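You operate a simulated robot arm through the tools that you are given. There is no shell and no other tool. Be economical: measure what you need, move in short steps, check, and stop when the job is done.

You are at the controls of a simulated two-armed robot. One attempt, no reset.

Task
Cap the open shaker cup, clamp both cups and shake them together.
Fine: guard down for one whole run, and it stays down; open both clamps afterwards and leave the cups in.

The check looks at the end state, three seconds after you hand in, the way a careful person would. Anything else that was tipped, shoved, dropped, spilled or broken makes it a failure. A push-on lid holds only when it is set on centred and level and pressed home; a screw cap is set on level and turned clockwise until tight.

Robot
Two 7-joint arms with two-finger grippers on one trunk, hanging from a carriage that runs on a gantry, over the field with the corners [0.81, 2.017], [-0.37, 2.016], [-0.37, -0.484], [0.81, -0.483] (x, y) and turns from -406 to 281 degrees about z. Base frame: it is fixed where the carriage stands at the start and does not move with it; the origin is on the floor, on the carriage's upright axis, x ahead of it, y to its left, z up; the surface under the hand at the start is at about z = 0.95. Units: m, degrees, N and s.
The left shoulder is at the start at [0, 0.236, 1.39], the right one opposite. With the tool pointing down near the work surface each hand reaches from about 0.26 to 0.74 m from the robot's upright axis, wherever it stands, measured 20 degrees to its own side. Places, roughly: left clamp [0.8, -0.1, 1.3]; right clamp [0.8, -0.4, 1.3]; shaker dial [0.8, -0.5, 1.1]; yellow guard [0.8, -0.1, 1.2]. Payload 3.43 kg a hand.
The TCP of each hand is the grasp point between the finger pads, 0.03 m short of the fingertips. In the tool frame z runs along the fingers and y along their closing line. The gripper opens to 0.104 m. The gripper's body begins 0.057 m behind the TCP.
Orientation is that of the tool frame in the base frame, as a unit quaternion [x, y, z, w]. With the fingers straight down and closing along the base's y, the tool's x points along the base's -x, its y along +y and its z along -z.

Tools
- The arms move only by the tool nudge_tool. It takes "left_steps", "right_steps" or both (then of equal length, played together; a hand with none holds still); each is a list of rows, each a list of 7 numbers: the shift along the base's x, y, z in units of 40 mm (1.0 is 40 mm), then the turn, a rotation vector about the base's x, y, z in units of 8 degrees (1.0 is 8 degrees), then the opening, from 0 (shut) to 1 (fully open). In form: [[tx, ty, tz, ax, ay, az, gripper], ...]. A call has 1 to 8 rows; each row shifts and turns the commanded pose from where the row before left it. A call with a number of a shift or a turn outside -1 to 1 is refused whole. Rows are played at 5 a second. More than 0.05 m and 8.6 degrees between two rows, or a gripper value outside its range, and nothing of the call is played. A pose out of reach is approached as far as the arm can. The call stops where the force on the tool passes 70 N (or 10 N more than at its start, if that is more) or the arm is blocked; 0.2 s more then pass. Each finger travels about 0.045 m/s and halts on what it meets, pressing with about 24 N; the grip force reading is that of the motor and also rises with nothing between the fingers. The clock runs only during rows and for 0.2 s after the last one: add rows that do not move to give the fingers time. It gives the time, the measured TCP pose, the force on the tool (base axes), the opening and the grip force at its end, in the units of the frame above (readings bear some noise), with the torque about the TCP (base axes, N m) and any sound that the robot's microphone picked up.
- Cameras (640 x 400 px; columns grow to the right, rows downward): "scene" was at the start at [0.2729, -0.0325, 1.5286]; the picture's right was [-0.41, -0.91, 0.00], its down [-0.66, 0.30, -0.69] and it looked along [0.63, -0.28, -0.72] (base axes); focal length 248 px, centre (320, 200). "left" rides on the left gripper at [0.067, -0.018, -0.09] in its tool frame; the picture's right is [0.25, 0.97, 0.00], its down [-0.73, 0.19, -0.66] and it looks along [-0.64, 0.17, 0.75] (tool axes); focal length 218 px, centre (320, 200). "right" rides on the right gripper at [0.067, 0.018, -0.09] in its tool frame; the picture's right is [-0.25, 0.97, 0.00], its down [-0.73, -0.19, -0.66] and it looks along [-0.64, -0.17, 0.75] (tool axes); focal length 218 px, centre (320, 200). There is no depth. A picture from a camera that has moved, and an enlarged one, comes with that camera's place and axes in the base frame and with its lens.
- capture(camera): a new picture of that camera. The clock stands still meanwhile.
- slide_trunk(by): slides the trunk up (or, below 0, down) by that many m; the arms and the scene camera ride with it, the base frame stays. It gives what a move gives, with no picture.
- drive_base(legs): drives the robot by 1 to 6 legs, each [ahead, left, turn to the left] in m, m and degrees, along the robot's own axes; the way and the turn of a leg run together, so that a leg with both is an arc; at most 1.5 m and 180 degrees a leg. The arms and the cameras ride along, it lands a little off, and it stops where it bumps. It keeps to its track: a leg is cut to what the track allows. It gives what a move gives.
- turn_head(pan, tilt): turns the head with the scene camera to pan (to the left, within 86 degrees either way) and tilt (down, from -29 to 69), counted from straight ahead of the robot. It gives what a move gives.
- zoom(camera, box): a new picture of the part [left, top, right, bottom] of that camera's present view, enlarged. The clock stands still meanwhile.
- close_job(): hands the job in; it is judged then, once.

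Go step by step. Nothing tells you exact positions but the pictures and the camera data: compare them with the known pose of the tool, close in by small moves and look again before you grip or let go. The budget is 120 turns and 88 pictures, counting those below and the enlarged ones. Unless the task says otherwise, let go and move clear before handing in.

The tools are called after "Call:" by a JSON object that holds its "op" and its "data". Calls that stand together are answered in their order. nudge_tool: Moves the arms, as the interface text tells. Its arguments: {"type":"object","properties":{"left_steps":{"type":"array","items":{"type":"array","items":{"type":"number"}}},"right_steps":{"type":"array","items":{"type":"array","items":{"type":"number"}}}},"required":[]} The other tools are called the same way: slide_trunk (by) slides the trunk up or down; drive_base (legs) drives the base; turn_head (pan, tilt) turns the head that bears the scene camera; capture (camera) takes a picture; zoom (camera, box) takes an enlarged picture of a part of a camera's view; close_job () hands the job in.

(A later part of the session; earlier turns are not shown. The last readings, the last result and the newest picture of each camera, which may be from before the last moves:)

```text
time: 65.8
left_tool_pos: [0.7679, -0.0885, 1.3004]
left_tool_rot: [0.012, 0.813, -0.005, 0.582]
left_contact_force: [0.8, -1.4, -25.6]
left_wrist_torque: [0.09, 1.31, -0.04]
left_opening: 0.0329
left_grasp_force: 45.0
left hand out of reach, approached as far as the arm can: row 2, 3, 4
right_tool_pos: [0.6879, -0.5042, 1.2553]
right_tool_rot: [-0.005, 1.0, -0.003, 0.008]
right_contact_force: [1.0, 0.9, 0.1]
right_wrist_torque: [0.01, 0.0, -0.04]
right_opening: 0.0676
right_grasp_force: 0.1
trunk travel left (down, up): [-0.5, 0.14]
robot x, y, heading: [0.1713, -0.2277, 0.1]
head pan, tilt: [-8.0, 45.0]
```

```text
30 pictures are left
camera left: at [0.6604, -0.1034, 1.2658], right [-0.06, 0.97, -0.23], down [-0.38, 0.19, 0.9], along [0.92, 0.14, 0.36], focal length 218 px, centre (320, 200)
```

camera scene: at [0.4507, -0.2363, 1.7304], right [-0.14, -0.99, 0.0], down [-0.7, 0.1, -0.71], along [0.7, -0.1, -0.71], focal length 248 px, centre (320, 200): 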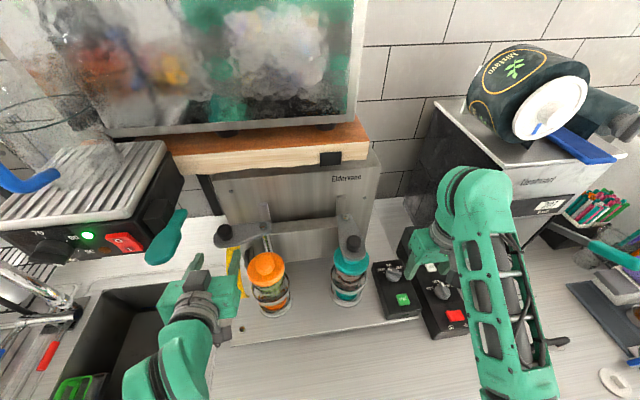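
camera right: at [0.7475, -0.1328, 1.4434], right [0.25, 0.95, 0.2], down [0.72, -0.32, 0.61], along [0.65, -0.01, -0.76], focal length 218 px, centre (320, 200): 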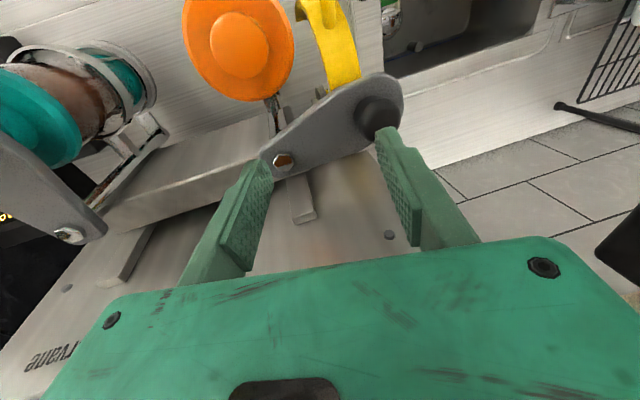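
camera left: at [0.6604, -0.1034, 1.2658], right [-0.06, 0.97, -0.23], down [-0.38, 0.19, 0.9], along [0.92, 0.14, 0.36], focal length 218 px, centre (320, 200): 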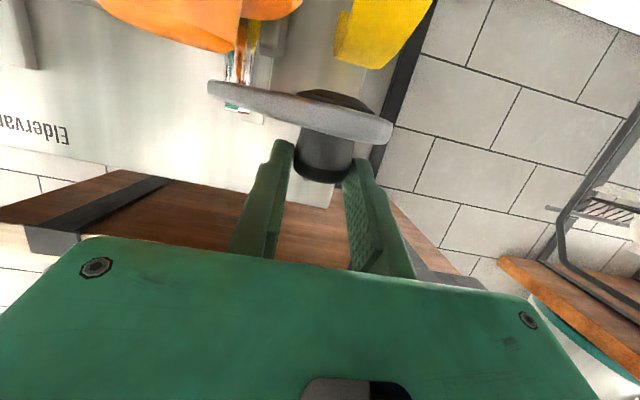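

The arm swung about 30°, then the left hand met its inner reach limit. I release, back the base up (which draws the fingers off), and re-approach.

Call:
{"op": "nudge_tool", "data": {"left_steps": [[0, 0, 0, 0, 0, 0, 0.6], [0, 0, 0, 0, 0, 0, 0.6], [0, 0, 0, 0, 0, 0, 0.6], [0, 0, 0, 0, 0, 0, 0.6]]}}

Call:
{"op": "drive_base", "data": {"legs": [[-0.1, -0.02, 0]]}}

Call:
{"op": "capture", "data": {"camera": "left"}}

```text
time: 66.8
left_tool_pos: [0.7683, -0.0864, 1.307]
left_tool_rot: [0.012, 0.81, -0.005, 0.586]
left_contact_force: [0.4, 0.3, 0.0]
left_wrist_torque: [-0.03, 0.0, -0.01]
left_opening: 0.0626
left_grasp_force: 0.1
right_tool_pos: [0.6901, -0.5023, 1.2558]
right_tool_rot: [-0.005, 1.0, -0.003, 0.008]
right_contact_force: [-0.2, 0.2, -0.4]
right_wrist_torque: [-0.01, -0.02, 0.0]
right_opening: 0.0677
right_grasp_force: 0.1
trunk travel left (down, up): [-0.5, 0.14]
robot x, y, heading: [0.1711, -0.2261, 0.2]
head pan, tilt: [-8.0, 45.0]
```

```text
time: 68.0
left_tool_pos: [0.6708, -0.1066, 1.3056]
left_tool_rot: [0.01, 0.81, -0.003, 0.586]
left_contact_force: [-0.3, -0.4, -0.2]
left_wrist_torque: [0.0, -0.02, 0.02]
left_opening: 0.0623
left_grasp_force: 0.0
right_tool_pos: [0.5913, -0.524, 1.2559]
right_tool_rot: [-0.005, 1.0, -0.003, 0.008]
right_contact_force: [-0.5, -0.3, -0.8]
right_wrist_torque: [0.0, -0.04, 0.0]
right_opening: 0.0677
right_grasp_force: 0.1
trunk travel left (down, up): [-0.5, 0.14]
robot x, y, heading: [0.0721, -0.248, 0.3]
head pan, tilt: [-8.0, 45.0]
```

```text
29 pictures are left
camera left: at [0.5649, -0.1221, 1.2704], right [-0.06, 0.97, -0.23], down [-0.39, 0.19, 0.9], along [0.92, 0.14, 0.37], focal length 218 px, centre (320, 200)
```

left: 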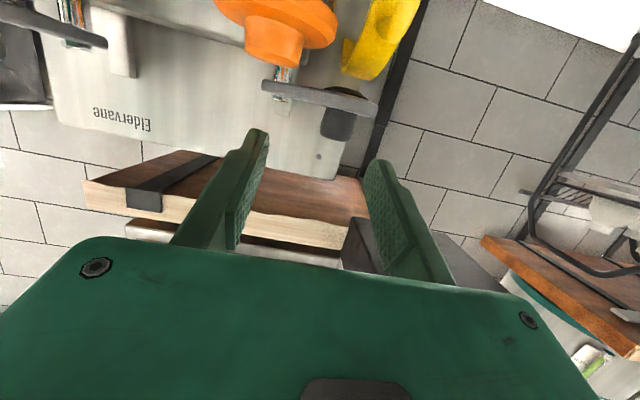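

Call:
{"op": "nudge_tool", "data": {"left_steps": [[0.3, 0.39, -0.3, 0, 0, 0, 0.6], [0.58, 0, -0.05, 0, 0, 0, 0.6], [0.58, 0, -0.05, 0, 0, 0, 0.6], [0.58, 0, 0, 0, 0, 0, 0.6], [0.58, 0, 0, 0, 0, 0, 0.6], [0, 0, 0, 0, 0, 0, 0.6]]}}

Call:
{"op": "nudge_tool", "data": {"left_steps": [[0, 0, 0, 0, 0, 0, 0.1], [0, 0, 0, 0, 0, 0, 0.1], [0, 0, 0, 0, 0, 0, 0.1], [0, 0, 0, 0, 0, 0, 0.1]]}}

```text
time: 69.4
left_tool_pos: [0.7774, -0.0911, 1.2922]
left_tool_rot: [0.012, 0.811, -0.003, 0.585]
left_contact_force: [-0.8, 0.7, 0.1]
left_wrist_torque: [-0.01, -0.02, 0.03]
left_opening: 0.0627
left_grasp_force: 0.0
right_tool_pos: [0.5926, -0.5234, 1.256]
right_tool_rot: [-0.005, 1.0, -0.003, 0.007]
right_contact_force: [-0.4, 0.2, -0.5]
right_wrist_torque: [0.0, 0.0, 0.01]
right_opening: 0.0677
right_grasp_force: 0.0
trunk travel left (down, up): [-0.5, 0.14]
robot x, y, heading: [0.07, -0.2469, 0.3]
head pan, tilt: [-8.0, 45.0]
```

```text
time: 70.4
left_tool_pos: [0.7762, -0.0885, 1.2906]
left_tool_rot: [0.012, 0.811, -0.003, 0.586]
left_contact_force: [0.9, 0.2, -0.6]
left_wrist_torque: [0.01, -0.07, 0.15]
left_opening: 0.0328
left_grasp_force: 45.1
right_tool_pos: [0.5915, -0.5227, 1.2565]
right_tool_rot: [-0.005, 1.0, -0.003, 0.008]
right_contact_force: [-0.2, 0.6, -1.1]
right_wrist_torque: [-0.02, -0.01, 0.01]
right_opening: 0.0677
right_grasp_force: 0.1
trunk travel left (down, up): [-0.5, 0.14]
robot x, y, heading: [0.0686, -0.2457, 0.3]
head pan, tilt: [-8.0, 45.0]
```

Call:
{"op": "nudge_tool", "data": {"left_steps": [[-0.19, -0.22, 0, 0, 0, 0, 0.1], [-0.19, -0.22, 0, 0, 0, 0, 0.1], [-0.125, -0.26, 0, 0, 0, 0, 0.1], [-0.125, -0.26, 0, 0, 0, 0, 0.1], [-0.05, -0.285, 0, 0, 0, 0, 0.1], [-0.05, -0.285, 0, 0, 0, 0, 0.1], [0, -0.1, 0, 0, 0, 0, 0.1], [0, 0, 0, 0, 0, 0, 0.1]]}}

Call:
{"op": "capture", "data": {"camera": "scene"}}

```text
time: 72.2
left_tool_pos: [0.737, -0.1225, 1.3296]
left_tool_rot: [0.012, 0.81, -0.004, 0.586]
left_contact_force: [0.4, -0.5, 1.0]
left_wrist_torque: [0.03, -0.01, 0.01]
left_opening: 0.0105
left_grasp_force: 0.1
left hand out of reach, approached as far as the arm can: row 1, 2, 3, 4, 5, 6
right_tool_pos: [0.5926, -0.5235, 1.2569]
right_tool_rot: [-0.005, 1.0, -0.003, 0.008]
right_contact_force: [-0.1, 0.0, 0.2]
right_wrist_torque: [0.0, 0.02, -0.03]
right_opening: 0.0675
right_grasp_force: 0.0
trunk travel left (down, up): [-0.5, 0.14]
robot x, y, heading: [0.0743, -0.2432, 0.3]
head pan, tilt: [-8.0, 45.0]
```

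```text
28 pictures are left
camera scene: at [0.3532, -0.2567, 1.7304], right [-0.14, -0.99, 0.0], down [-0.7, 0.1, -0.71], along [0.7, -0.1, -0.71], focal length 248 px, centre (320, 200)
```

scene: 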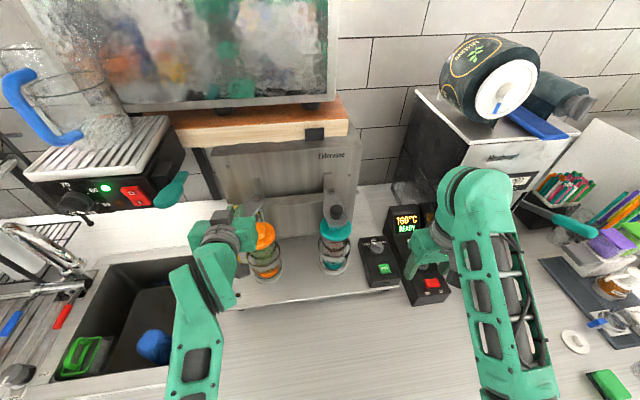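

The left hand slipped off at its limit, but the arm has advanced. I retreat the left hand and will finish with the right hand vertically, since the knob is now clear of the board.

Call:
{"op": "drive_base", "data": {"legs": [[-0.12, 0, 0]]}}

Call:
{"op": "nudge_tool", "data": {"left_steps": [[0, 0.6, -0.3, 0, 1, 0, 0.3], [0, 0.6, -0.3, 0, 1, 0, 0.3], [-0.2, 0.6, -0.2, 0, 1, 0, 0.3], [-0.3, 0.6, -0.2, 0, 1, 0, 0.3], [-0.3, 0.6, -0.2, 0, 1, 0, 0.3], [-0.4, 0.6, -0.2, 0, 1, 0, 0.3], [-0.5, 0.6, -0.2, 0, 1, 0, 0.3], [-0.5, 0.5, -0.2, 0, 1, 0, 0.3]]}}

Call:
{"op": "nudge_tool", "data": {"left_steps": [[-0.3, 0.3, 0, 0, 0.96, 0, 0.3], [0, 0, 0, 0, 0, 0, 0.3]], "right_steps": [[0, 0.5, 0.5, 0, 0, 0, 0.65], [0, 0.5, 0.5, 0, 0, 0, 0.65]]}}

Call:
{"op": "zoom", "data": {"camera": "scene", "box": [200, 170, 400, 300]}}

```text
time: 73.4
left_tool_pos: [0.6166, -0.1202, 1.3286]
left_tool_rot: [0.011, 0.81, -0.003, 0.586]
left_contact_force: [0.0, -0.4, -1.6]
left_wrist_torque: [0.01, -0.04, 0.04]
left_opening: 0.0105
left_grasp_force: 0.1
right_tool_pos: [0.4731, -0.524, 1.2564]
right_tool_rot: [-0.005, 1.0, -0.002, 0.008]
right_contact_force: [-1.0, 1.0, -0.8]
right_wrist_torque: [-0.01, 0.01, 0.03]
right_opening: 0.0677
right_grasp_force: 0.1
trunk travel left (down, up): [-0.5, 0.14]
robot x, y, heading: [-0.046, -0.2487, 0.0]
head pan, tilt: [-8.0, 45.0]
```

```text
time: 75.2
left_tool_pos: [0.5283, 0.0672, 1.255]
left_tool_rot: [0.007, 0.998, -0.007, 0.066]
left_contact_force: [0.1, 0.3, 0.2]
left_wrist_torque: [-0.01, 0.03, 0.0]
left_opening: 0.0312
left_grasp_force: 0.0
right_tool_pos: [0.4727, -0.5241, 1.2557]
right_tool_rot: [-0.005, 1.0, -0.003, 0.008]
right_contact_force: [0.1, 0.9, 0.5]
right_wrist_torque: [0.02, 0.0, 0.02]
right_opening: 0.0676
right_grasp_force: 0.1
trunk travel left (down, up): [-0.5, 0.14]
robot x, y, heading: [-0.046, -0.2495, 0.1]
head pan, tilt: [-8.0, 45.0]
```

```text
time: 75.8
left_tool_pos: [0.5161, 0.0771, 1.2567]
left_tool_rot: [0.007, 1.0, -0.009, 0.001]
left_contact_force: [-0.9, -0.3, -0.8]
left_wrist_torque: [-0.01, -0.02, -0.02]
left_opening: 0.0309
left_grasp_force: 0.1
right_tool_pos: [0.4726, -0.4823, 1.2962]
right_tool_rot: [-0.005, 1.0, -0.003, 0.008]
right_contact_force: [-0.1, 0.1, -0.7]
right_wrist_torque: [-0.01, 0.0, -0.01]
right_opening: 0.0676
right_grasp_force: 0.1
trunk travel left (down, up): [-0.5, 0.14]
robot x, y, heading: [-0.0483, -0.2438, 0.4]
head pan, tilt: [-8.0, 45.0]
```

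```text
3.08 times, centred on (300, 235) of scene
camera zoom: at [0.2336, -0.2569, 1.7303], right [-0.14, -0.99, 0.0], down [-0.7, 0.1, -0.71], along [0.7, -0.1, -0.71], focal length 763 px, centre (382, 92)
```

zoom: 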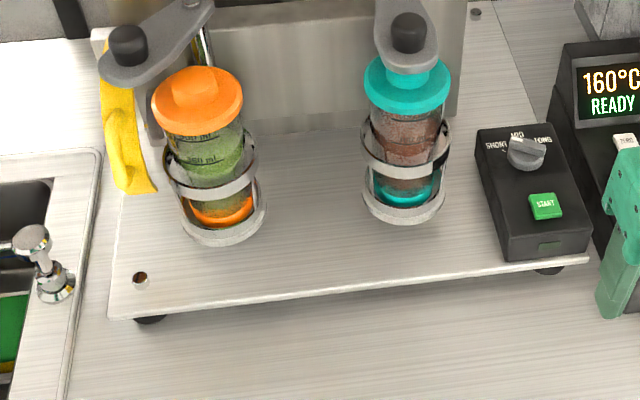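

The left arm is about 33° short of the cup; its knob is at ~(0.766,-0.105). I tuck the left hand, raise the trunk and drive back in for the right hand.

Call:
{"op": "nudge_tool", "data": {"left_steps": [[-1, 0.15, -0.25, 0, 0, 0, 0.3], [-1, 0.15, -0.25, 0, 0, 0, 0.3], [-1, 0.15, -0.25, 0, 0, 0, 0.3], [-1, 0.15, -0.25, 0, 0, 0, 0.3], [-1, 0.15, -0.25, 0, 0, 0, 0.3], [0, 0, 0, 0, 0, 0, 0.3]]}}

Call:
{"op": "slide_trunk", "data": {"by": 0.1}}

Call:
{"op": "drive_base", "data": {"legs": [[0.25, 0.13, 0]]}}

Call:
{"op": "nudge_tool", "data": {"right_steps": [[0, 0.6, 0, 0.75, 0, 0, 0.65], [0, 0.6, 0, 0.75, 0, 0, 0.65], [0, 0.8, 0, 0, 0, 0, 0.65], [0, 0.8, 0, 0, 0, 0, 0.65], [0, 0.8, 0, 0, 0, 0, 0.65], [0, 0.8, 0, 0, 0, 0, 0.65], [0, 0, 0, 0, 0, 0, 0.65]]}}

```text
time: 77.2
left_tool_pos: [0.3159, 0.1107, 1.2055]
left_tool_rot: [0.007, 1.0, -0.009, 0.0]
left_contact_force: [0.5, -1.0, 0.2]
left_wrist_torque: [0.0, -0.04, -0.01]
left_opening: 0.0313
left_grasp_force: 0.0
right_tool_pos: [0.4723, -0.4824, 1.2956]
right_tool_rot: [-0.005, 1.0, -0.003, 0.007]
right_contact_force: [-0.1, 0.4, -0.2]
right_wrist_torque: [0.02, -0.04, -0.04]
right_opening: 0.0676
right_grasp_force: 0.0
trunk travel left (down, up): [-0.5, 0.14]
robot x, y, heading: [-0.0435, -0.2466, 0.1]
head pan, tilt: [-8.0, 45.0]
```

```text
time: 78.5
left_tool_pos: [0.3152, 0.111, 1.306]
left_tool_rot: [0.008, 1.0, -0.009, 0.0]
left_contact_force: [-0.7, -0.2, 0.1]
left_wrist_torque: [-0.01, 0.01, 0.0]
left_opening: 0.0311
left_grasp_force: 0.0
right_tool_pos: [0.4721, -0.4811, 1.3965]
right_tool_rot: [-0.006, 1.0, -0.003, 0.008]
right_contact_force: [-0.4, -0.2, -0.2]
right_wrist_torque: [0.02, -0.04, -0.01]
right_opening: 0.0677
right_grasp_force: 0.0
trunk travel left (down, up): [-0.6, 0.04]
robot x, y, heading: [-0.051, -0.2476, 0.2]
head pan, tilt: [-8.0, 45.0]
```

```text
time: 80.5
left_tool_pos: [0.5705, 0.2405, 1.3063]
left_tool_rot: [0.007, 1.0, -0.009, -0.001]
left_contact_force: [0.0, 0.1, 0.3]
left_wrist_torque: [0.02, 0.01, 0.0]
left_opening: 0.0312
left_grasp_force: 0.0
right_tool_pos: [0.7278, -0.3508, 1.3956]
right_tool_rot: [-0.006, 1.0, -0.002, 0.008]
right_contact_force: [0.7, -0.1, -0.8]
right_wrist_torque: [0.02, 0.0, -0.03]
right_opening: 0.0676
right_grasp_force: 0.2
trunk travel left (down, up): [-0.6, 0.04]
robot x, y, heading: [0.2069, -0.1169, -0.0]
head pan, tilt: [-8.0, 45.0]
```

```text
time: 82.1
left_tool_pos: [0.5697, 0.2395, 1.3059]
left_tool_rot: [0.007, 1.0, -0.009, 0.0]
left_contact_force: [0.2, 0.0, -0.3]
left_wrist_torque: [0.0, 0.04, -0.02]
left_opening: 0.0313
left_grasp_force: 0.1
right_tool_pos: [0.7281, -0.1748, 1.3961]
right_tool_rot: [-0.004, 0.995, 0.102, 0.008]
right_contact_force: [-0.6, 0.2, 0.1]
right_wrist_torque: [0.02, -0.04, 0.0]
right_opening: 0.0677
right_grasp_force: 0.0
trunk travel left (down, up): [-0.6, 0.04]
robot x, y, heading: [0.2075, -0.1161, 0.5]
head pan, tilt: [-8.0, 45.0]
```

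Call:
{"op": "nudge_tool", "data": {"right_steps": [[0.5, 0.4, -0.6, 0, 0, 0, 0.65], [0.48, 0.7, -0.68, 0, 0, 0, 0.65], [0, 0, 0, 0, 0, 0, 0.65]]}}

Call:
{"op": "capture", "data": {"camera": "right"}}

Call:
{"op": "capture", "data": {"camera": "scene"}}

```text
time: 82.9
left_tool_pos: [0.5693, 0.2407, 1.3059]
left_tool_rot: [0.006, 1.0, -0.009, 0.0]
left_contact_force: [0.0, -0.4, -1.3]
left_wrist_torque: [0.04, 0.02, -0.01]
left_opening: 0.0313
left_grasp_force: 0.0
right_tool_pos: [0.7669, -0.1309, 1.3461]
right_tool_rot: [-0.005, 0.995, 0.103, 0.009]
right_contact_force: [0.3, 0.4, 0.0]
right_wrist_torque: [0.0, 0.0, 0.01]
right_opening: 0.0675
right_grasp_force: 0.0
trunk travel left (down, up): [-0.6, 0.04]
robot x, y, heading: [0.2091, -0.1179, 0.3]
head pan, tilt: [-8.0, 45.0]
```

```text
26 pictures are left
camera right: at [0.6985, -0.1323, 1.4364], right [0.24, 0.95, 0.2], down [0.72, -0.31, 0.62], along [0.65, 0.0, -0.76], focal length 218 px, centre (320, 200)
```

right: 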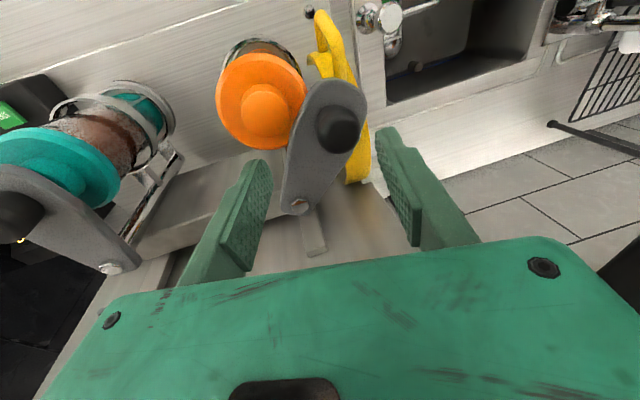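

```text
25 pictures are left
camera scene: at [0.4885, -0.1261, 1.8304], right [-0.13, -0.99, 0.0], down [-0.7, 0.1, -0.71], along [0.7, -0.1, -0.71], focal length 248 px, centre (320, 200)
```

scene: 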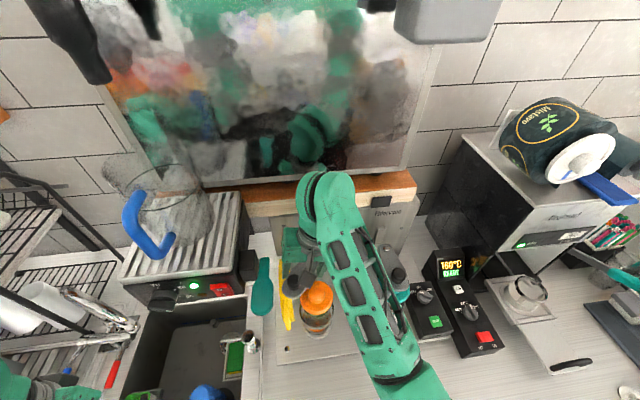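

Call:
{"op": "nudge_tool", "data": {"right_steps": [[-0.05, 0.6, -0.2, 0, 0, 0, 0.65], [0, 0.07, -0.4, 0, 0, 0, 0.65], [0, 0, -0.4, 0, 0, 0, 0.65], [0, 0, 0, 0, 0, 0, 0.65]]}}

Call:
{"op": "nudge_tool", "data": {"right_steps": [[0, 0, 0, 0, 0, 0, 0.1], [0, 0, 0, 0, 0, 0, 0.1], [0, 0, 0, 0, 0, 0, 0.1], [0, 0, 0, 0, 0, 0, 0.1]]}}

Call:
{"op": "capture", "data": {"camera": "right"}}

```text
time: 83.9
left_tool_pos: [0.5686, 0.2407, 1.3056]
left_tool_rot: [0.007, 1.0, -0.01, 0.0]
left_contact_force: [0.4, 0.4, 0.6]
left_wrist_torque: [0.01, -0.01, 0.01]
left_opening: 0.0312
left_grasp_force: 0.0
right_tool_pos: [0.7661, -0.1036, 1.3067]
right_tool_rot: [-0.005, 0.995, 0.103, 0.009]
right_contact_force: [-2.0, -0.5, 5.1]
right_wrist_torque: [-0.16, 0.05, -0.07]
right_opening: 0.0663
right_grasp_force: 0.1
trunk travel left (down, up): [-0.6, 0.04]
robot x, y, heading: [0.204, -0.1147, 0.3]
head pan, tilt: [-8.0, 45.0]
```

```text
time: 84.9
left_tool_pos: [0.5692, 0.24, 1.3046]
left_tool_rot: [0.007, 1.0, -0.01, 0.0]
left_contact_force: [0.2, 0.0, -0.2]
left_wrist_torque: [0.07, -0.03, 0.01]
left_opening: 0.0311
left_grasp_force: 0.1
right_tool_pos: [0.7662, -0.1041, 1.3049]
right_tool_rot: [-0.005, 0.995, 0.101, 0.008]
right_contact_force: [4.5, -1.2, -7.0]
right_wrist_torque: [-0.07, -0.15, 0.1]
right_opening: 0.0328
right_grasp_force: 44.9
trunk travel left (down, up): [-0.6, 0.04]
robot x, y, heading: [0.2061, -0.1141, 0.5]
head pan, tilt: [-8.0, 45.0]
```

```text
24 pictures are left
camera right: at [0.697, -0.1068, 1.3951], right [0.24, 0.95, 0.2], down [0.72, -0.31, 0.62], along [0.65, -0.01, -0.76], focal length 218 px, centre (320, 200)
```

right: 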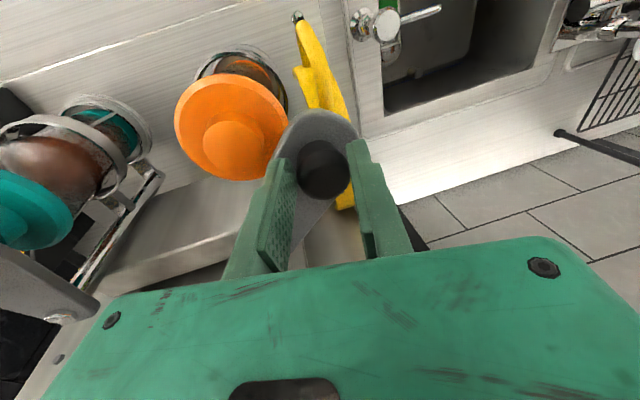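

Call:
{"op": "nudge_tool", "data": {"right_steps": [[-0.1275, -0.2475, 0, 0, 0, 0, 0.1], [-0.1275, -0.2475, 0, 0, 0, 0, 0.1], [-0.056, -0.229, 0, 0, 0, 0, 0.1], [-0.056, -0.229, 0, 0, 0, 0, 0.1], [-0.011, -0.18, 0, 0, 0, 0, 0.1], [-0.011, -0.18, 0, 0, 0, 0, 0.1], [0, 0, 0, 0, 0, 0, 0.1]]}}

```text
time: 86.5
left_tool_pos: [0.5703, 0.2418, 1.3069]
left_tool_rot: [0.007, 1.0, -0.008, 0.0]
left_contact_force: [0.6, 1.0, -0.1]
left_wrist_torque: [0.0, 0.01, 0.01]
left_opening: 0.0312
left_grasp_force: 0.0
right_tool_pos: [0.7504, -0.1546, 1.3069]
right_tool_rot: [-0.006, 0.995, 0.104, 0.01]
right_contact_force: [-7.7, 10.2, 21.6]
right_wrist_torque: [0.4, 0.42, 1.01]
right_opening: 0.0326
right_grasp_force: 44.5
trunk travel left (down, up): [-0.6, 0.04]
robot x, y, heading: [0.2087, -0.1141, 0.2]
head pan, tilt: [-8.0, 45.0]
```

Knob is at y -0.155, over the cup axis. I release, lift and check.

Call:
{"op": "nudge_tool", "data": {"right_steps": [[0, 0, 0.05, 0, 0, 0, 0.65], [0, 0, 0, 0, 0, 0, 0.65], [0, 0, 0, 0, 0, 0, 0.65], [0, 0, 0, 0, 0, 0, 0.65], [0, 0, 0.8, 0, 0, 0, 0.65], [0, 0, 0.9, 0, 0, 0, 0.65], [0, -1, 0.3, -0.75, 0, 0, 0.65], [0, -1, 0, -0.75, 0, 0, 0.65]]}}

Call:
{"op": "nudge_tool", "data": {"right_steps": [[0, -1, 0, 0, 0, 0, 0.65], [0, -1, 0, 0, 0, 0, 0.65], [0, -1, 0, 0, 0, 0, 0.65], [0, -1, 0, 0, 0, 0, 0.65], [0, -1, 0, 0, 0, 0, 0.65], [0, 0, 0, 0, 0, 0, 0.65]]}}

Call:
{"op": "zoom", "data": {"camera": "scene", "box": [240, 210, 440, 350]}}

```text
time: 88.3
left_tool_pos: [0.569, 0.2406, 1.3064]
left_tool_rot: [0.006, 1.0, -0.01, 0.0]
left_contact_force: [1.0, 0.8, -0.4]
left_wrist_torque: [-0.02, -0.02, 0.01]
left_opening: 0.0314
left_grasp_force: 0.0
right_tool_pos: [0.7479, -0.2361, 1.3857]
right_tool_rot: [-0.005, 1.0, -0.002, 0.008]
right_contact_force: [-0.2, -0.3, -0.5]
right_wrist_torque: [-0.02, -0.01, -0.02]
right_opening: 0.0678
right_grasp_force: 0.0
trunk travel left (down, up): [-0.6, 0.04]
robot x, y, heading: [0.2125, -0.1176, 0.0]
head pan, tilt: [-8.0, 45.0]
```

```text
time: 89.7
left_tool_pos: [0.5697, 0.2401, 1.306]
left_tool_rot: [0.008, 1.0, -0.01, 0.0]
left_contact_force: [-0.7, 1.3, 1.5]
left_wrist_torque: [-0.03, -0.01, -0.04]
left_opening: 0.0314
left_grasp_force: 0.1
right_tool_pos: [0.749, -0.4373, 1.3859]
right_tool_rot: [-0.006, 1.0, -0.003, 0.007]
right_contact_force: [-0.8, 0.0, 0.0]
right_wrist_torque: [-0.02, 0.03, 0.01]
right_opening: 0.0677
right_grasp_force: 0.1
trunk travel left (down, up): [-0.6, 0.04]
robot x, y, heading: [0.2101, -0.1171, 0.3]
head pan, tilt: [-8.0, 45.0]
```

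```text
2.86 times, centred on (340, 280) of scene
camera zoom: at [0.4886, -0.1261, 1.8304], right [-0.13, -0.99, 0.0], down [-0.7, 0.1, -0.71], along [0.7, -0.1, -0.71], focal length 708 px, centre (263, -29)
```

zoom: 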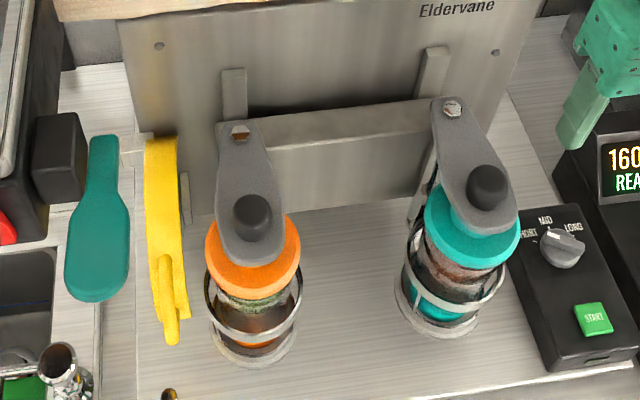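

Both clamps are closed over the lids. Next the guard: a curved yellow plate pivoting about y near (0.84,-0.09,1.14) with a forward handle around (0.72,-0.075,1.2). I'll press it down with the left hand held horizontally; first back the base up and lower the trunk.

Call:
{"op": "drive_base", "data": {"legs": [[-0.14, -0.115, 0]]}}

Call:
{"op": "slide_trunk", "data": {"by": -0.18}}

Call:
{"op": "nudge_tool", "data": {"left_steps": [[0.5, -0.3, 0.3, 0, -1, 0, 0], [0.5, -0.3, 0.3, 0, -1, 0, 0], [0.5, -0.3, 0.3, 0, -1, 0, 0], [0.6, -0.4, 0.3, 0, -1, 0, 0], [0.7, -0.4, 0.3, 0, -1, 0, 0], [0.8, -0.5, 0.3, 0, -1, 0, 0], [0.8, -0.5, 0.3, 0, -1, 0, 0], [0.8, -0.5, 0.3, 0, -1, 0, 0]]}}

Call:
{"op": "capture", "data": {"camera": "scene"}}

```text
time: 91.2
left_tool_pos: [0.4306, 0.1242, 1.306]
left_tool_rot: [0.008, 1.0, -0.009, -0.001]
left_contact_force: [0.1, 0.4, -0.2]
left_wrist_torque: [0.01, -0.04, 0.0]
left_opening: 0.031
left_grasp_force: 0.1
right_tool_pos: [0.61, -0.553, 1.3842]
right_tool_rot: [-0.006, 1.0, -0.003, 0.008]
right_contact_force: [-0.4, -0.3, -0.5]
right_wrist_torque: [0.02, -0.02, 0.0]
right_opening: 0.0678
right_grasp_force: 0.1
trunk travel left (down, up): [-0.6, 0.04]
robot x, y, heading: [0.0661, -0.2311, 0.2]
head pan, tilt: [-8.0, 45.0]
```

```text
time: 93.2
left_tool_pos: [0.4315, 0.1243, 1.1265]
left_tool_rot: [0.008, 1.0, -0.009, 0.0]
left_contact_force: [-0.7, 0.1, 0.1]
left_wrist_torque: [-0.05, -0.01, 0.02]
left_opening: 0.0314
left_grasp_force: 0.1
right_tool_pos: [0.609, -0.553, 1.2042]
right_tool_rot: [-0.005, 1.0, -0.002, 0.009]
right_contact_force: [-0.1, 0.4, 0.4]
right_wrist_torque: [0.01, 0.01, -0.01]
right_opening: 0.0675
right_grasp_force: 0.1
trunk travel left (down, up): [-0.42, 0.22]
robot x, y, heading: [0.0676, -0.2288, -0.0]
head pan, tilt: [-8.0, 45.0]
```

```text
time: 95.0
left_tool_pos: [0.6386, -0.005, 1.2255]
left_tool_rot: [0.012, 0.847, -0.005, 0.531]
left_contact_force: [0.3, -0.2, 0.0]
left_wrist_torque: [0.0, -0.04, -0.01]
left_opening: 0.0
left_grasp_force: 23.8
right_tool_pos: [0.6098, -0.5534, 1.2063]
right_tool_rot: [-0.006, 1.0, -0.003, 0.008]
right_contact_force: [-0.3, -0.5, 0.0]
right_wrist_torque: [0.0, -0.03, -0.01]
right_opening: 0.0675
right_grasp_force: 0.0
trunk travel left (down, up): [-0.42, 0.22]
robot x, y, heading: [0.0707, -0.2343, 0.5]
head pan, tilt: [-8.0, 45.0]
```

```text
22 pictures are left
camera scene: at [0.3498, -0.2424, 1.6504], right [-0.14, -0.99, 0.0], down [-0.7, 0.1, -0.71], along [0.7, -0.1, -0.71], focal length 248 px, centre (320, 200)
```

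scene: 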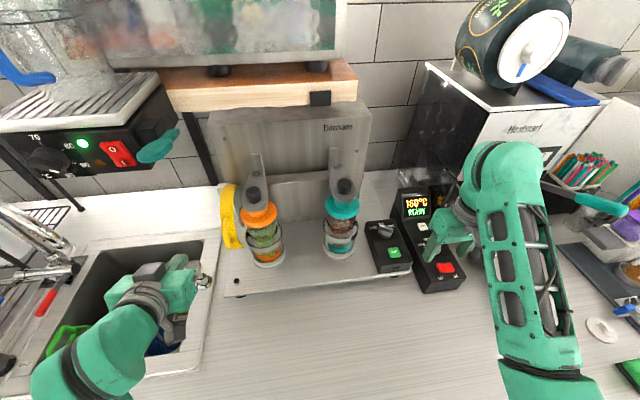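

Call:
{"op": "nudge_tool", "data": {"left_steps": [[0.1, -0.6, 0.3, 0, 0, 0, 0], [0.1, -0.6, 0.3, 0, 0, 0, 0], [0.3, -0.5, 0.3, 0, -0.5, 0, 0], [0, 0, 0, 0, 0, 0, 0]]}}

Call:
{"op": "capture", "data": {"camera": "left"}}

Call:
{"op": "zoom", "data": {"camera": "scene", "box": [160, 160, 300, 300]}}

```text
time: 96.0
left_tool_pos: [0.6589, -0.0715, 1.2591]
left_tool_rot: [0.012, 0.829, -0.004, 0.559]
left_contact_force: [-0.7, 0.5, -0.4]
left_wrist_torque: [-0.01, -0.01, 0.01]
left_opening: 0.0
left_grasp_force: 23.8
right_tool_pos: [0.6094, -0.5524, 1.2051]
right_tool_rot: [-0.005, 1.0, -0.004, 0.008]
right_contact_force: [0.1, -0.5, -0.7]
right_wrist_torque: [-0.01, 0.02, -0.02]
right_opening: 0.0676
right_grasp_force: 0.0
trunk travel left (down, up): [-0.42, 0.22]
robot x, y, heading: [0.0699, -0.2299, 0.2]
head pan, tilt: [-8.0, 45.0]
```

```text
21 pictures are left
camera left: at [0.5512, -0.0849, 1.2297], right [-0.07, 0.97, -0.23], down [-0.33, 0.19, 0.92], along [0.94, 0.14, 0.31], focal length 218 px, centre (320, 200)
```

left: 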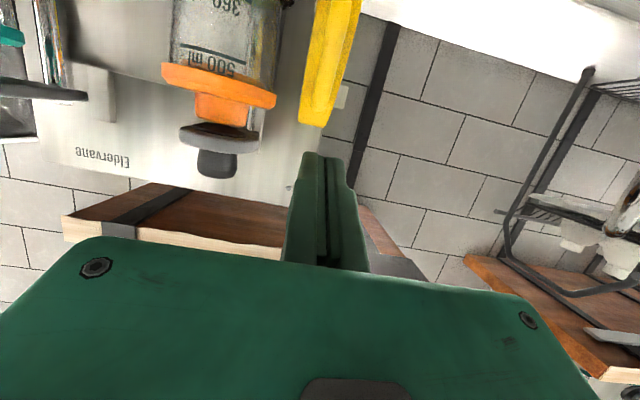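

```text
2.86 times, centred on (230, 230) of scene
camera zoom: at [0.3496, -0.2422, 1.6504], right [-0.14, -0.99, 0.0], down [-0.7, 0.1, -0.71], along [0.7, -0.1, -0.71], focal length 708 px, centre (577, 114)
```

zoom: 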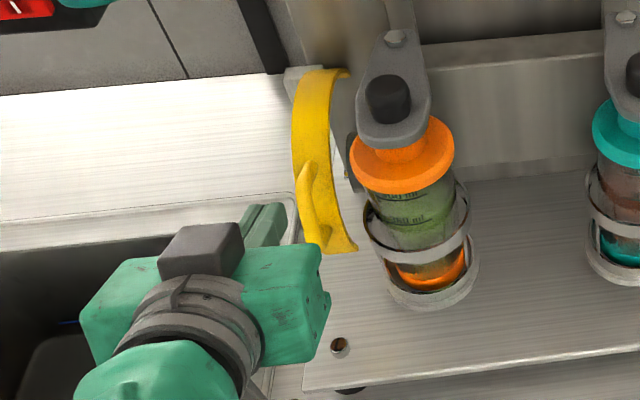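

The guard is a C-shaped band around a pivot, its handle sticking out toward the front at about (0.735,-0.075,1.19). I bring the closed left fingers over the handle's top leg and press down.

Call:
{"op": "nudge_tool", "data": {"left_steps": [[0.6, -0.05, 0.1, 0, 0, 0, 0], [0.6, -0.05, 0, 0, 0, 0, 0], [0.45, 0, 0, 0, 0, 0, 0], [0, 0, 0, 0, 0, 0, 0]]}}

Call:
{"op": "nudge_tool", "data": {"left_steps": [[0, 0, -0.3, 0, 0, 0, 0], [0, 0, -0.3, 0, 0, 0, 0], [0, 0, -0.3, 0, 0, 0, 0], [0, 0, 0, 0, 0, 0, 0]]}}

Call:
{"op": "zoom", "data": {"camera": "scene", "box": [160, 160, 300, 300]}}

```text
time: 97.0
left_tool_pos: [0.725, -0.0749, 1.2638]
left_tool_rot: [0.011, 0.829, -0.002, 0.559]
left_contact_force: [-0.3, -0.4, 0.0]
left_wrist_torque: [-0.01, -0.02, 0.0]
left_opening: 0.0001
left_grasp_force: 24.0
right_tool_pos: [0.6086, -0.553, 1.2047]
right_tool_rot: [-0.005, 1.0, -0.003, 0.007]
right_contact_force: [0.1, 0.1, 0.4]
right_wrist_torque: [0.0, 0.02, 0.02]
right_opening: 0.0675
right_grasp_force: 0.0
trunk travel left (down, up): [-0.42, 0.22]
robot x, y, heading: [0.0712, -0.2287, -0.1]
head pan, tilt: [-8.0, 45.0]
```

```text
time: 98.0
left_tool_pos: [0.7275, -0.0741, 1.2269]
left_tool_rot: [0.011, 0.829, -0.003, 0.559]
left_contact_force: [0.8, 0.7, 0.4]
left_wrist_torque: [-0.02, -0.02, 0.0]
left_opening: 0.0
left_grasp_force: 24.0
right_tool_pos: [0.6094, -0.5529, 1.2056]
right_tool_rot: [-0.005, 1.0, -0.002, 0.007]
right_contact_force: [-0.1, -0.1, 0.2]
right_wrist_torque: [0.0, -0.02, -0.01]
right_opening: 0.0676
right_grasp_force: 0.1
trunk travel left (down, up): [-0.42, 0.22]
robot x, y, heading: [0.0688, -0.2321, 0.1]
head pan, tilt: [-8.0, 45.0]
```

```text
2.86 times, centred on (230, 230) of scene
camera zoom: at [0.3497, -0.2422, 1.6504], right [-0.14, -0.99, 0.0], down [-0.7, 0.1, -0.71], along [0.7, -0.1, -0.71], focal length 708 px, centre (577, 114)
```

zoom: 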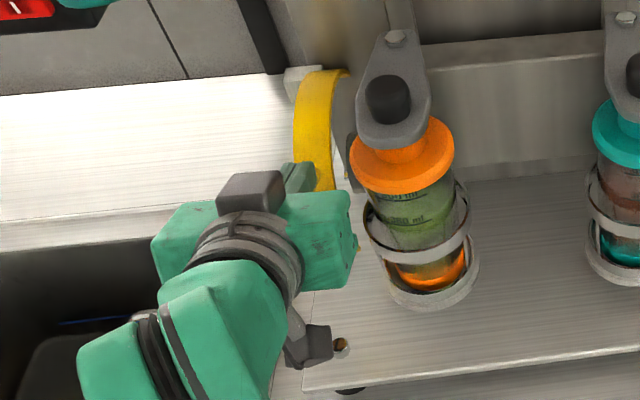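

Call:
{"op": "nudge_tool", "data": {"left_steps": [[0, 0, -0.3, 0, 0, 0, 0], [0, 0, -0.3, 0, 0, 0, 0], [0, 0, 0, 0, 0, 0, 0]]}}

```text
time: 98.8
left_tool_pos: [0.7247, -0.0744, 1.2019]
left_tool_rot: [0.011, 0.829, -0.003, 0.559]
left_contact_force: [0.0, 0.8, 0.8]
left_wrist_torque: [-0.02, 0.0, 0.03]
left_opening: 0.0
left_grasp_force: 23.7
right_tool_pos: [0.6087, -0.5538, 1.2045]
right_tool_rot: [-0.005, 1.0, -0.002, 0.008]
right_contact_force: [-0.9, 0.9, -0.1]
right_wrist_torque: [-0.02, 0.01, 0.02]
right_opening: 0.0676
right_grasp_force: 0.0
trunk travel left (down, up): [-0.42, 0.22]
robot x, y, heading: [0.0667, -0.2321, 0.3]
head pan, tilt: [-8.0, 45.0]
```

Call:
{"op": "nudge_tool", "data": {"left_steps": [[0, 0, -0.3, 0, 0, 0, 0], [0, 0, -0.3, 0, 0, 0, 0], [0, 0, 0, 0, 0, 0, 0]]}}

Call:
{"op": "zoom", "data": {"camera": "scene", "box": [160, 160, 300, 300]}}

Call:
{"op": "capture", "data": {"camera": "left"}}

```text
time: 99.6
left_tool_pos: [0.7263, -0.0753, 1.1779]
left_tool_rot: [0.012, 0.829, -0.003, 0.559]
left_contact_force: [0.0, -0.2, -0.3]
left_wrist_torque: [-0.01, -0.01, 0.0]
left_opening: 0.0
left_grasp_force: 23.9
right_tool_pos: [0.6094, -0.5532, 1.2045]
right_tool_rot: [-0.006, 1.0, -0.003, 0.008]
right_contact_force: [0.3, 0.8, -0.3]
right_wrist_torque: [-0.01, 0.02, -0.01]
right_opening: 0.0677
right_grasp_force: 0.0
trunk travel left (down, up): [-0.42, 0.22]
robot x, y, heading: [0.0671, -0.2335, -0.1]
head pan, tilt: [-8.0, 45.0]
```

```text
2.86 times, centred on (230, 230) of scene
camera zoom: at [0.3496, -0.2422, 1.6504], right [-0.14, -0.99, 0.0], down [-0.7, 0.1, -0.71], along [0.7, -0.1, -0.71], focal length 708 px, centre (577, 114)
```

zoom: 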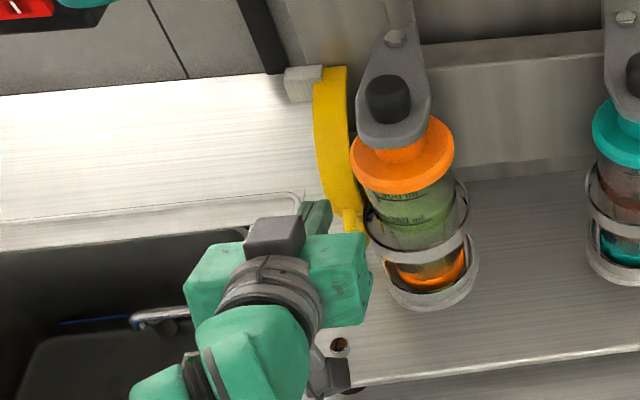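

```text
17 pictures are left
camera left: at [0.6172, -0.0898, 1.149], right [-0.07, 0.97, -0.23], down [-0.33, 0.19, 0.92], along [0.94, 0.14, 0.31], focal length 218 px, centre (320, 200)
```

left: 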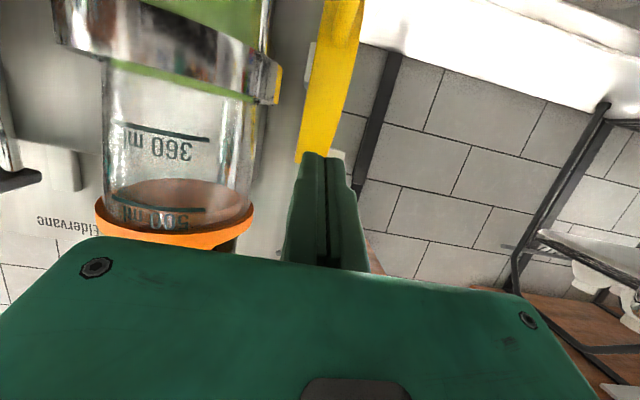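

The guard follows with hardly any force. I continue down.

Call:
{"op": "nudge_tool", "data": {"left_steps": [[0, 0, -0.3, 0, 0, 0, 0], [0, 0, -0.3, 0, 0, 0, 0], [0, 0, -0.3, 0, 0, 0, 0], [0, 0, -0.3, 0, 0, 0, 0], [0, 0, 0, 0, 0, 0, 0]]}}

Call:
{"op": "zoom", "data": {"camera": "scene", "box": [160, 160, 300, 300]}}

```text
time: 100.8
left_tool_pos: [0.7195, -0.0693, 1.1545]
left_tool_rot: [0.014, 0.83, -0.004, 0.558]
left_contact_force: [0.2, -0.5, 0.6]
left_wrist_torque: [0.01, -0.02, 0.0]
left_opening: 0.0
left_grasp_force: 23.5
left hand out of reach, approached as far as the arm can: row 1, 2, 3, 4
right_tool_pos: [0.6098, -0.5533, 1.2035]
right_tool_rot: [-0.005, 1.0, -0.003, 0.008]
right_contact_force: [0.3, 0.1, -0.2]
right_wrist_torque: [0.01, -0.03, 0.0]
right_opening: 0.0676
right_grasp_force: 0.1
trunk travel left (down, up): [-0.42, 0.22]
robot x, y, heading: [0.068, -0.2294, 0.1]
head pan, tilt: [-8.0, 45.0]
```

```text
2.86 times, centred on (230, 230) of scene
camera zoom: at [0.3497, -0.2423, 1.6504], right [-0.14, -0.99, 0.0], down [-0.7, 0.1, -0.71], along [0.7, -0.1, -0.71], focal length 708 px, centre (577, 114)
```

zoom: 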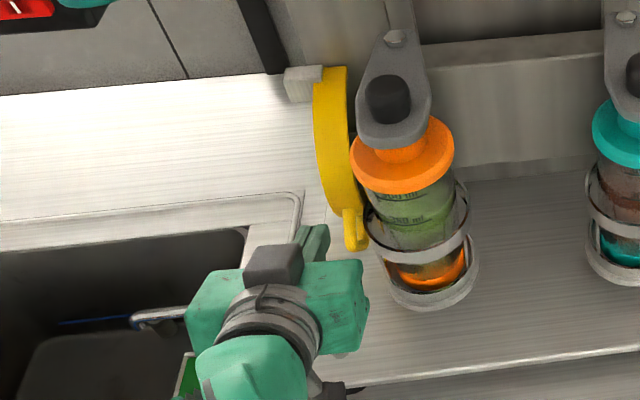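

The guard seems to have dropped by itself and the hand no longer carries it. I back the hand off and look closely.

Call:
{"op": "drive_base", "data": {"legs": [[-0.08, 0.0, 0]]}}

Call:
{"op": "nudge_tool", "data": {"left_steps": [[0, 1, 0, 0, 0.5, 0, 0], [-0.2, 1, 0, 0, 1, 0, 0], [-0.3, 1, 0, 0, 1, 0, 0], [-0.3, 0.5, 0, 0, 1, 0, 0], [-0.3, 0.5, 0, 0, 1, 0, 0], [0, 0, 0, 0, 0, 0, 0]]}}

Call:
{"op": "zoom", "data": {"camera": "scene", "box": [200, 130, 400, 270]}}

```text
time: 101.9
left_tool_pos: [0.6399, -0.071, 1.1538]
left_tool_rot: [0.013, 0.829, -0.003, 0.559]
left_contact_force: [0.3, -0.7, -0.1]
left_wrist_torque: [0.01, 0.0, -0.01]
left_opening: 0.0002
left_grasp_force: 23.4
right_tool_pos: [0.5301, -0.5532, 1.205]
right_tool_rot: [-0.003, 1.0, -0.002, 0.008]
right_contact_force: [-0.1, 0.0, -0.4]
right_wrist_torque: [0.04, -0.06, 0.0]
right_opening: 0.0676
right_grasp_force: 0.0
trunk travel left (down, up): [-0.42, 0.22]
robot x, y, heading: [-0.0114, -0.2293, 0.0]
head pan, tilt: [-8.0, 45.0]
```

```text
time: 103.3
left_tool_pos: [0.5965, 0.0896, 1.1526]
left_tool_rot: [0.012, 0.961, -0.008, 0.275]
left_contact_force: [-0.4, 0.2, -1.2]
left_wrist_torque: [0.0, 0.02, 0.01]
left_opening: 0.0
left_grasp_force: 24.1
right_tool_pos: [0.5291, -0.5548, 1.2057]
right_tool_rot: [-0.004, 1.0, -0.002, 0.008]
right_contact_force: [-0.4, -0.1, -0.3]
right_wrist_torque: [-0.02, 0.0, -0.01]
right_opening: 0.0675
right_grasp_force: 0.1
trunk travel left (down, up): [-0.42, 0.22]
robot x, y, heading: [-0.0127, -0.2334, -0.1]
head pan, tilt: [-8.0, 45.0]
```

```text
2.86 times, centred on (300, 200) of scene
camera zoom: at [0.2705, -0.243, 1.6503], right [-0.14, -0.99, 0.0], down [-0.7, 0.1, -0.71], along [0.7, -0.1, -0.71], focal length 708 px, centre (377, 200)
```

zoom: 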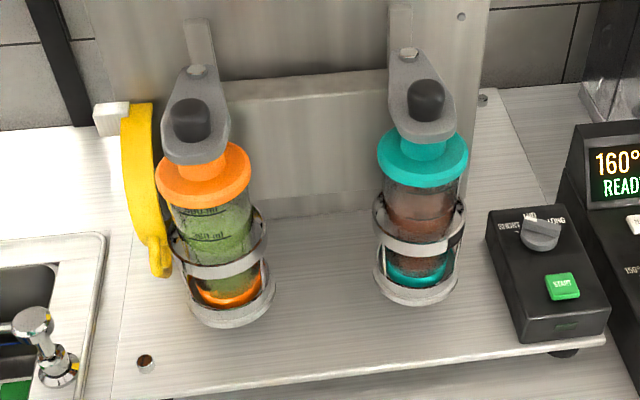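

The guard's handle has swung about 90° down (to ≈(0.79,-0.08,1.07)). Now START at about (0.703,-0.500,1.056): I drive forward, bring the closed right fingers above it and check.

Call:
{"op": "nudge_tool", "data": {"left_steps": [[-0.5, 0.5, 0, 0, 1, 0, 0], [-0.5, 0.5, 0, 0, 1, 0, 0], [-0.5, 0.5, 0, 0, 1, 0, 0], [-0.5, 0.5, 0, 0, 0.9, 0, 0], [-0.5, 0, 0, 0, 0, 0, 0]], "right_steps": [[0, 0.3, 0, 0, 0, 0, 0], [0, 0.3, 0, 0, 0, 0, 0], [0, 0.4, -0.3, 0, 0, 0, 0], [0, 0.3, -0.3, 0, 0, 0, 0], [0, 0, -0.3, 0, 0, 0, 0]]}}

Call:
{"op": "drive_base", "data": {"legs": [[0.1, 0, 0]]}}

Call:
{"op": "nudge_tool", "data": {"right_steps": [[0.7, 0, 0, 0, 0, 0, 0], [0.7, 0, -0.3, 0, 0, 0, 0], [0.4, 0, -0.4, 0, 0, 0, 0], [0, 0, 0, 0, 0, 0, 0]]}}

Call:
{"op": "capture", "data": {"camera": "right"}}

```text
time: 104.5
left_tool_pos: [0.4961, 0.1699, 1.1528]
left_tool_rot: [0.01, 1.0, -0.011, 0.006]
left_contact_force: [-0.1, -0.5, -0.5]
left_wrist_torque: [-0.04, -0.01, -0.03]
left_opening: 0.0002
left_grasp_force: 24.2
right_tool_pos: [0.5282, -0.5024, 1.1675]
right_tool_rot: [-0.005, 1.0, -0.003, 0.008]
right_contact_force: [0.2, 0.1, -0.2]
right_wrist_torque: [0.01, 0.0, -0.04]
right_opening: 0.0
right_grasp_force: 24.0
trunk travel left (down, up): [-0.42, 0.22]
robot x, y, heading: [-0.0108, -0.23, 0.1]
head pan, tilt: [-8.0, 45.0]
```

```text
time: 105.7
left_tool_pos: [0.5967, 0.1689, 1.1532]
left_tool_rot: [0.01, 1.0, -0.011, 0.007]
left_contact_force: [-0.4, -0.2, 0.2]
left_wrist_torque: [-0.01, 0.02, -0.01]
left_opening: 0.0001
left_grasp_force: 24.4
right_tool_pos: [0.6293, -0.5017, 1.1689]
right_tool_rot: [-0.004, 1.0, -0.003, 0.009]
right_contact_force: [0.2, 0.6, 0.7]
right_wrist_torque: [0.02, 0.01, 0.02]
right_opening: 0.0
right_grasp_force: 24.2
trunk travel left (down, up): [-0.42, 0.22]
robot x, y, heading: [0.0952, -0.2305, -0.0]
head pan, tilt: [-8.0, 45.0]
```

```text
time: 106.7
left_tool_pos: [0.5957, 0.1699, 1.1544]
left_tool_rot: [0.01, 1.0, -0.012, 0.006]
left_contact_force: [-0.2, 1.0, 0.6]
left_wrist_torque: [0.01, -0.01, -0.03]
left_opening: 0.0001
left_grasp_force: 24.1
right_tool_pos: [0.7012, -0.5028, 1.1415]
right_tool_rot: [-0.004, 1.0, -0.002, 0.009]
right_contact_force: [0.7, -0.1, -0.4]
right_wrist_torque: [-0.01, -0.03, -0.01]
right_opening: 0.0
right_grasp_force: 23.9
trunk travel left (down, up): [-0.42, 0.22]
robot x, y, heading: [0.0899, -0.229, -0.2]
head pan, tilt: [-8.0, 45.0]
```

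```text
14 pictures are left
camera right: at [0.632, -0.4856, 1.2296], right [0.24, 0.97, 0.0], down [0.72, -0.18, 0.67], along [0.65, -0.16, -0.74], focal length 218 px, centre (320, 200)
```

right: 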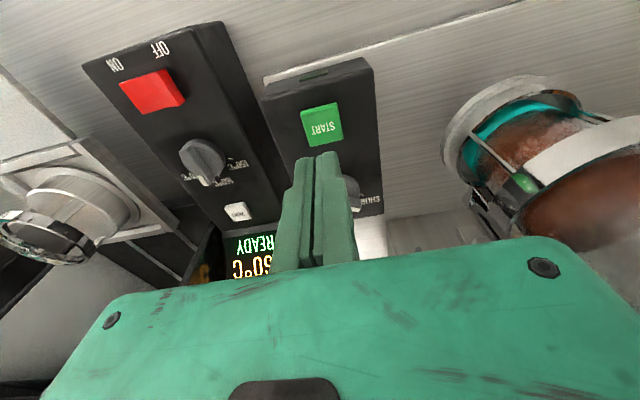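

START is right below the fingertips. I press it down gently.

Call:
{"op": "nudge_tool", "data": {"right_steps": [[0.03, 0, -0.5, 0, 0, 0, 0], [0, 0, -0.5, 0, 0, 0, 0], [0, 0, -0.2, 0, 0, 0, 0], [0, 0, -0.12, 0, 0, 0, 0], [0, 0, 0, 0, 0, 0, 0]]}}

```text
time: 107.8
left_tool_pos: [0.5961, 0.1708, 1.153]
left_tool_rot: [0.01, 1.0, -0.011, 0.007]
left_contact_force: [-0.4, -0.1, 0.3]
left_wrist_torque: [-0.02, -0.03, 0.01]
left_opening: 0.0
left_grasp_force: 24.1
right_tool_pos: [0.7009, -0.503, 1.0882]
right_tool_rot: [-0.005, 1.0, -0.002, 0.008]
right_contact_force: [-0.4, -0.7, 0.8]
right_wrist_torque: [-0.01, 0.04, 0.0]
right_opening: 0.0
right_grasp_force: 24.2
trunk travel left (down, up): [-0.42, 0.22]
robot x, y, heading: [0.0923, -0.2363, 0.2]
head pan, tilt: [-8.0, 45.0]
```

Call:
{"op": "nudge_tool", "data": {"right_steps": [[0, 0, -0.1, 0, 0, 0, 0], [0, 0, -0.1, 0, 0, 0, 0], [0, 0, 0, 0, 0, 0, 0]]}}

```text
time: 108.7
left_tool_pos: [0.5971, 0.1693, 1.1534]
left_tool_rot: [0.01, 1.0, -0.012, 0.006]
left_contact_force: [0.2, 0.6, 0.0]
left_wrist_torque: [0.02, 0.01, 0.02]
left_opening: 0.0
left_grasp_force: 23.9
right_tool_pos: [0.7015, -0.5022, 1.0804]
right_tool_rot: [-0.004, 1.0, -0.002, 0.009]
right_contact_force: [-0.8, 0.5, 0.8]
right_wrist_torque: [0.04, 0.04, -0.02]
right_opening: 0.0063
right_grasp_force: 34.8
trunk travel left (down, up): [-0.42, 0.22]
robot x, y, heading: [0.0893, -0.2358, -0.2]
head pan, tilt: [-8.0, 45.0]
```

Call:
{"op": "nudge_tool", "data": {"right_steps": [[0, 0, -0.08, 0, 0, 0, 0], [0, 0, -0.08, 0, 0, 0, 0], [0, 0, 0, 0, 0, 0, 0]]}}

Call:
{"op": "capture", "data": {"camera": "right"}}

```text
time: 109.5
left_tool_pos: [0.5979, 0.1692, 1.1546]
left_tool_rot: [0.009, 1.0, -0.012, 0.006]
left_contact_force: [0.3, -0.1, 0.0]
left_wrist_torque: [-0.03, 0.0, 0.0]
left_opening: 0.0001
left_grasp_force: 24.0
right_tool_pos: [0.7027, -0.5023, 1.0747]
right_tool_rot: [-0.004, 1.0, -0.003, 0.009]
right_contact_force: [-5.6, -0.4, 12.6]
right_wrist_torque: [0.0, 0.25, -0.02]
right_opening: 0.0061
right_grasp_force: 35.2
trunk travel left (down, up): [-0.42, 0.22]
robot x, y, heading: [0.0892, -0.2303, 0.1]
head pan, tilt: [-8.0, 45.0]
heard: click
```

```text
13 pictures are left
camera right: at [0.6335, -0.4854, 1.1633], right [0.25, 0.97, 0.0], down [0.72, -0.18, 0.67], along [0.65, -0.16, -0.74], focal length 218 px, centre (320, 200)
```

right: 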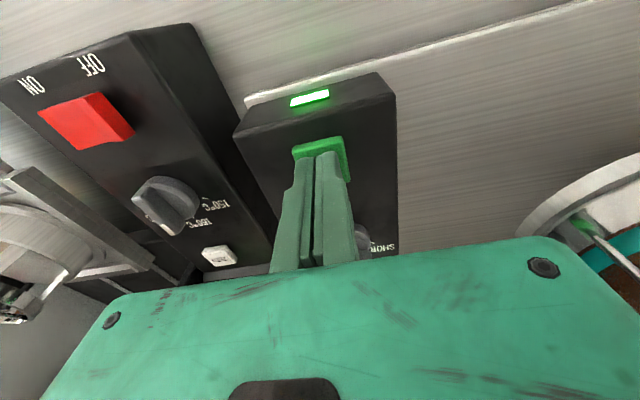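

A click and the lamp is lit: the run has started. I lift off and wait, listening.

Call:
{"op": "nudge_tool", "data": {"right_steps": [[0, 0, 0.5, 0, 0, 0, 0], [-0.3, 0, 0.8, 0, 0, 0, 0], [-0.5, 0, 0.3, 0, 0, 0, 0], [0, 0, 0, 0, 0, 0, 0], [0, 0, 0, 0, 0, 0, 0], [0, 0, 0, 0, 0, 0, 0], [0, 0, 0, 0, 0, 0, 0], [0, 0, 0, 0, 0, 0, 0]]}}

Call:
{"op": "capture", "data": {"camera": "scene"}}

```text
time: 111.2
left_tool_pos: [0.5967, 0.169, 1.1538]
left_tool_rot: [0.009, 1.0, -0.012, 0.006]
left_contact_force: [0.1, -0.9, -0.1]
left_wrist_torque: [0.01, 0.0, 0.03]
left_opening: 0.0001
left_grasp_force: 24.1
right_tool_pos: [0.6701, -0.5037, 1.1385]
right_tool_rot: [-0.005, 1.0, -0.003, 0.009]
right_contact_force: [-0.2, 1.1, 0.4]
right_wrist_torque: [-0.02, 0.0, 0.0]
right_opening: 0.0
right_grasp_force: 34.4
trunk travel left (down, up): [-0.42, 0.22]
robot x, y, heading: [0.0864, -0.2304, 0.2]
head pan, tilt: [-8.0, 45.0]
```

```text
12 pictures are left
camera scene: at [0.3703, -0.2428, 1.6504], right [-0.14, -0.99, 0.0], down [-0.7, 0.1, -0.71], along [0.7, -0.1, -0.71], focal length 248 px, centre (320, 200)
```

scene: 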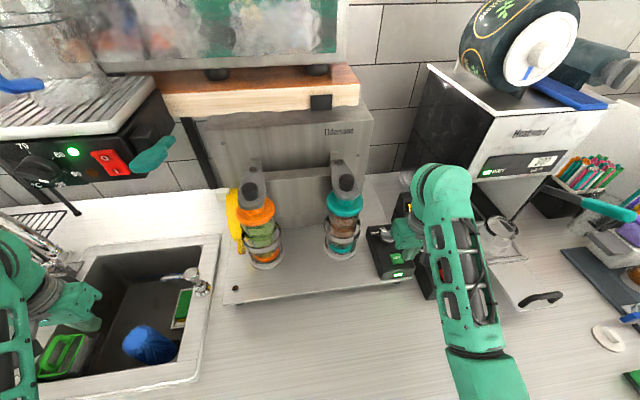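

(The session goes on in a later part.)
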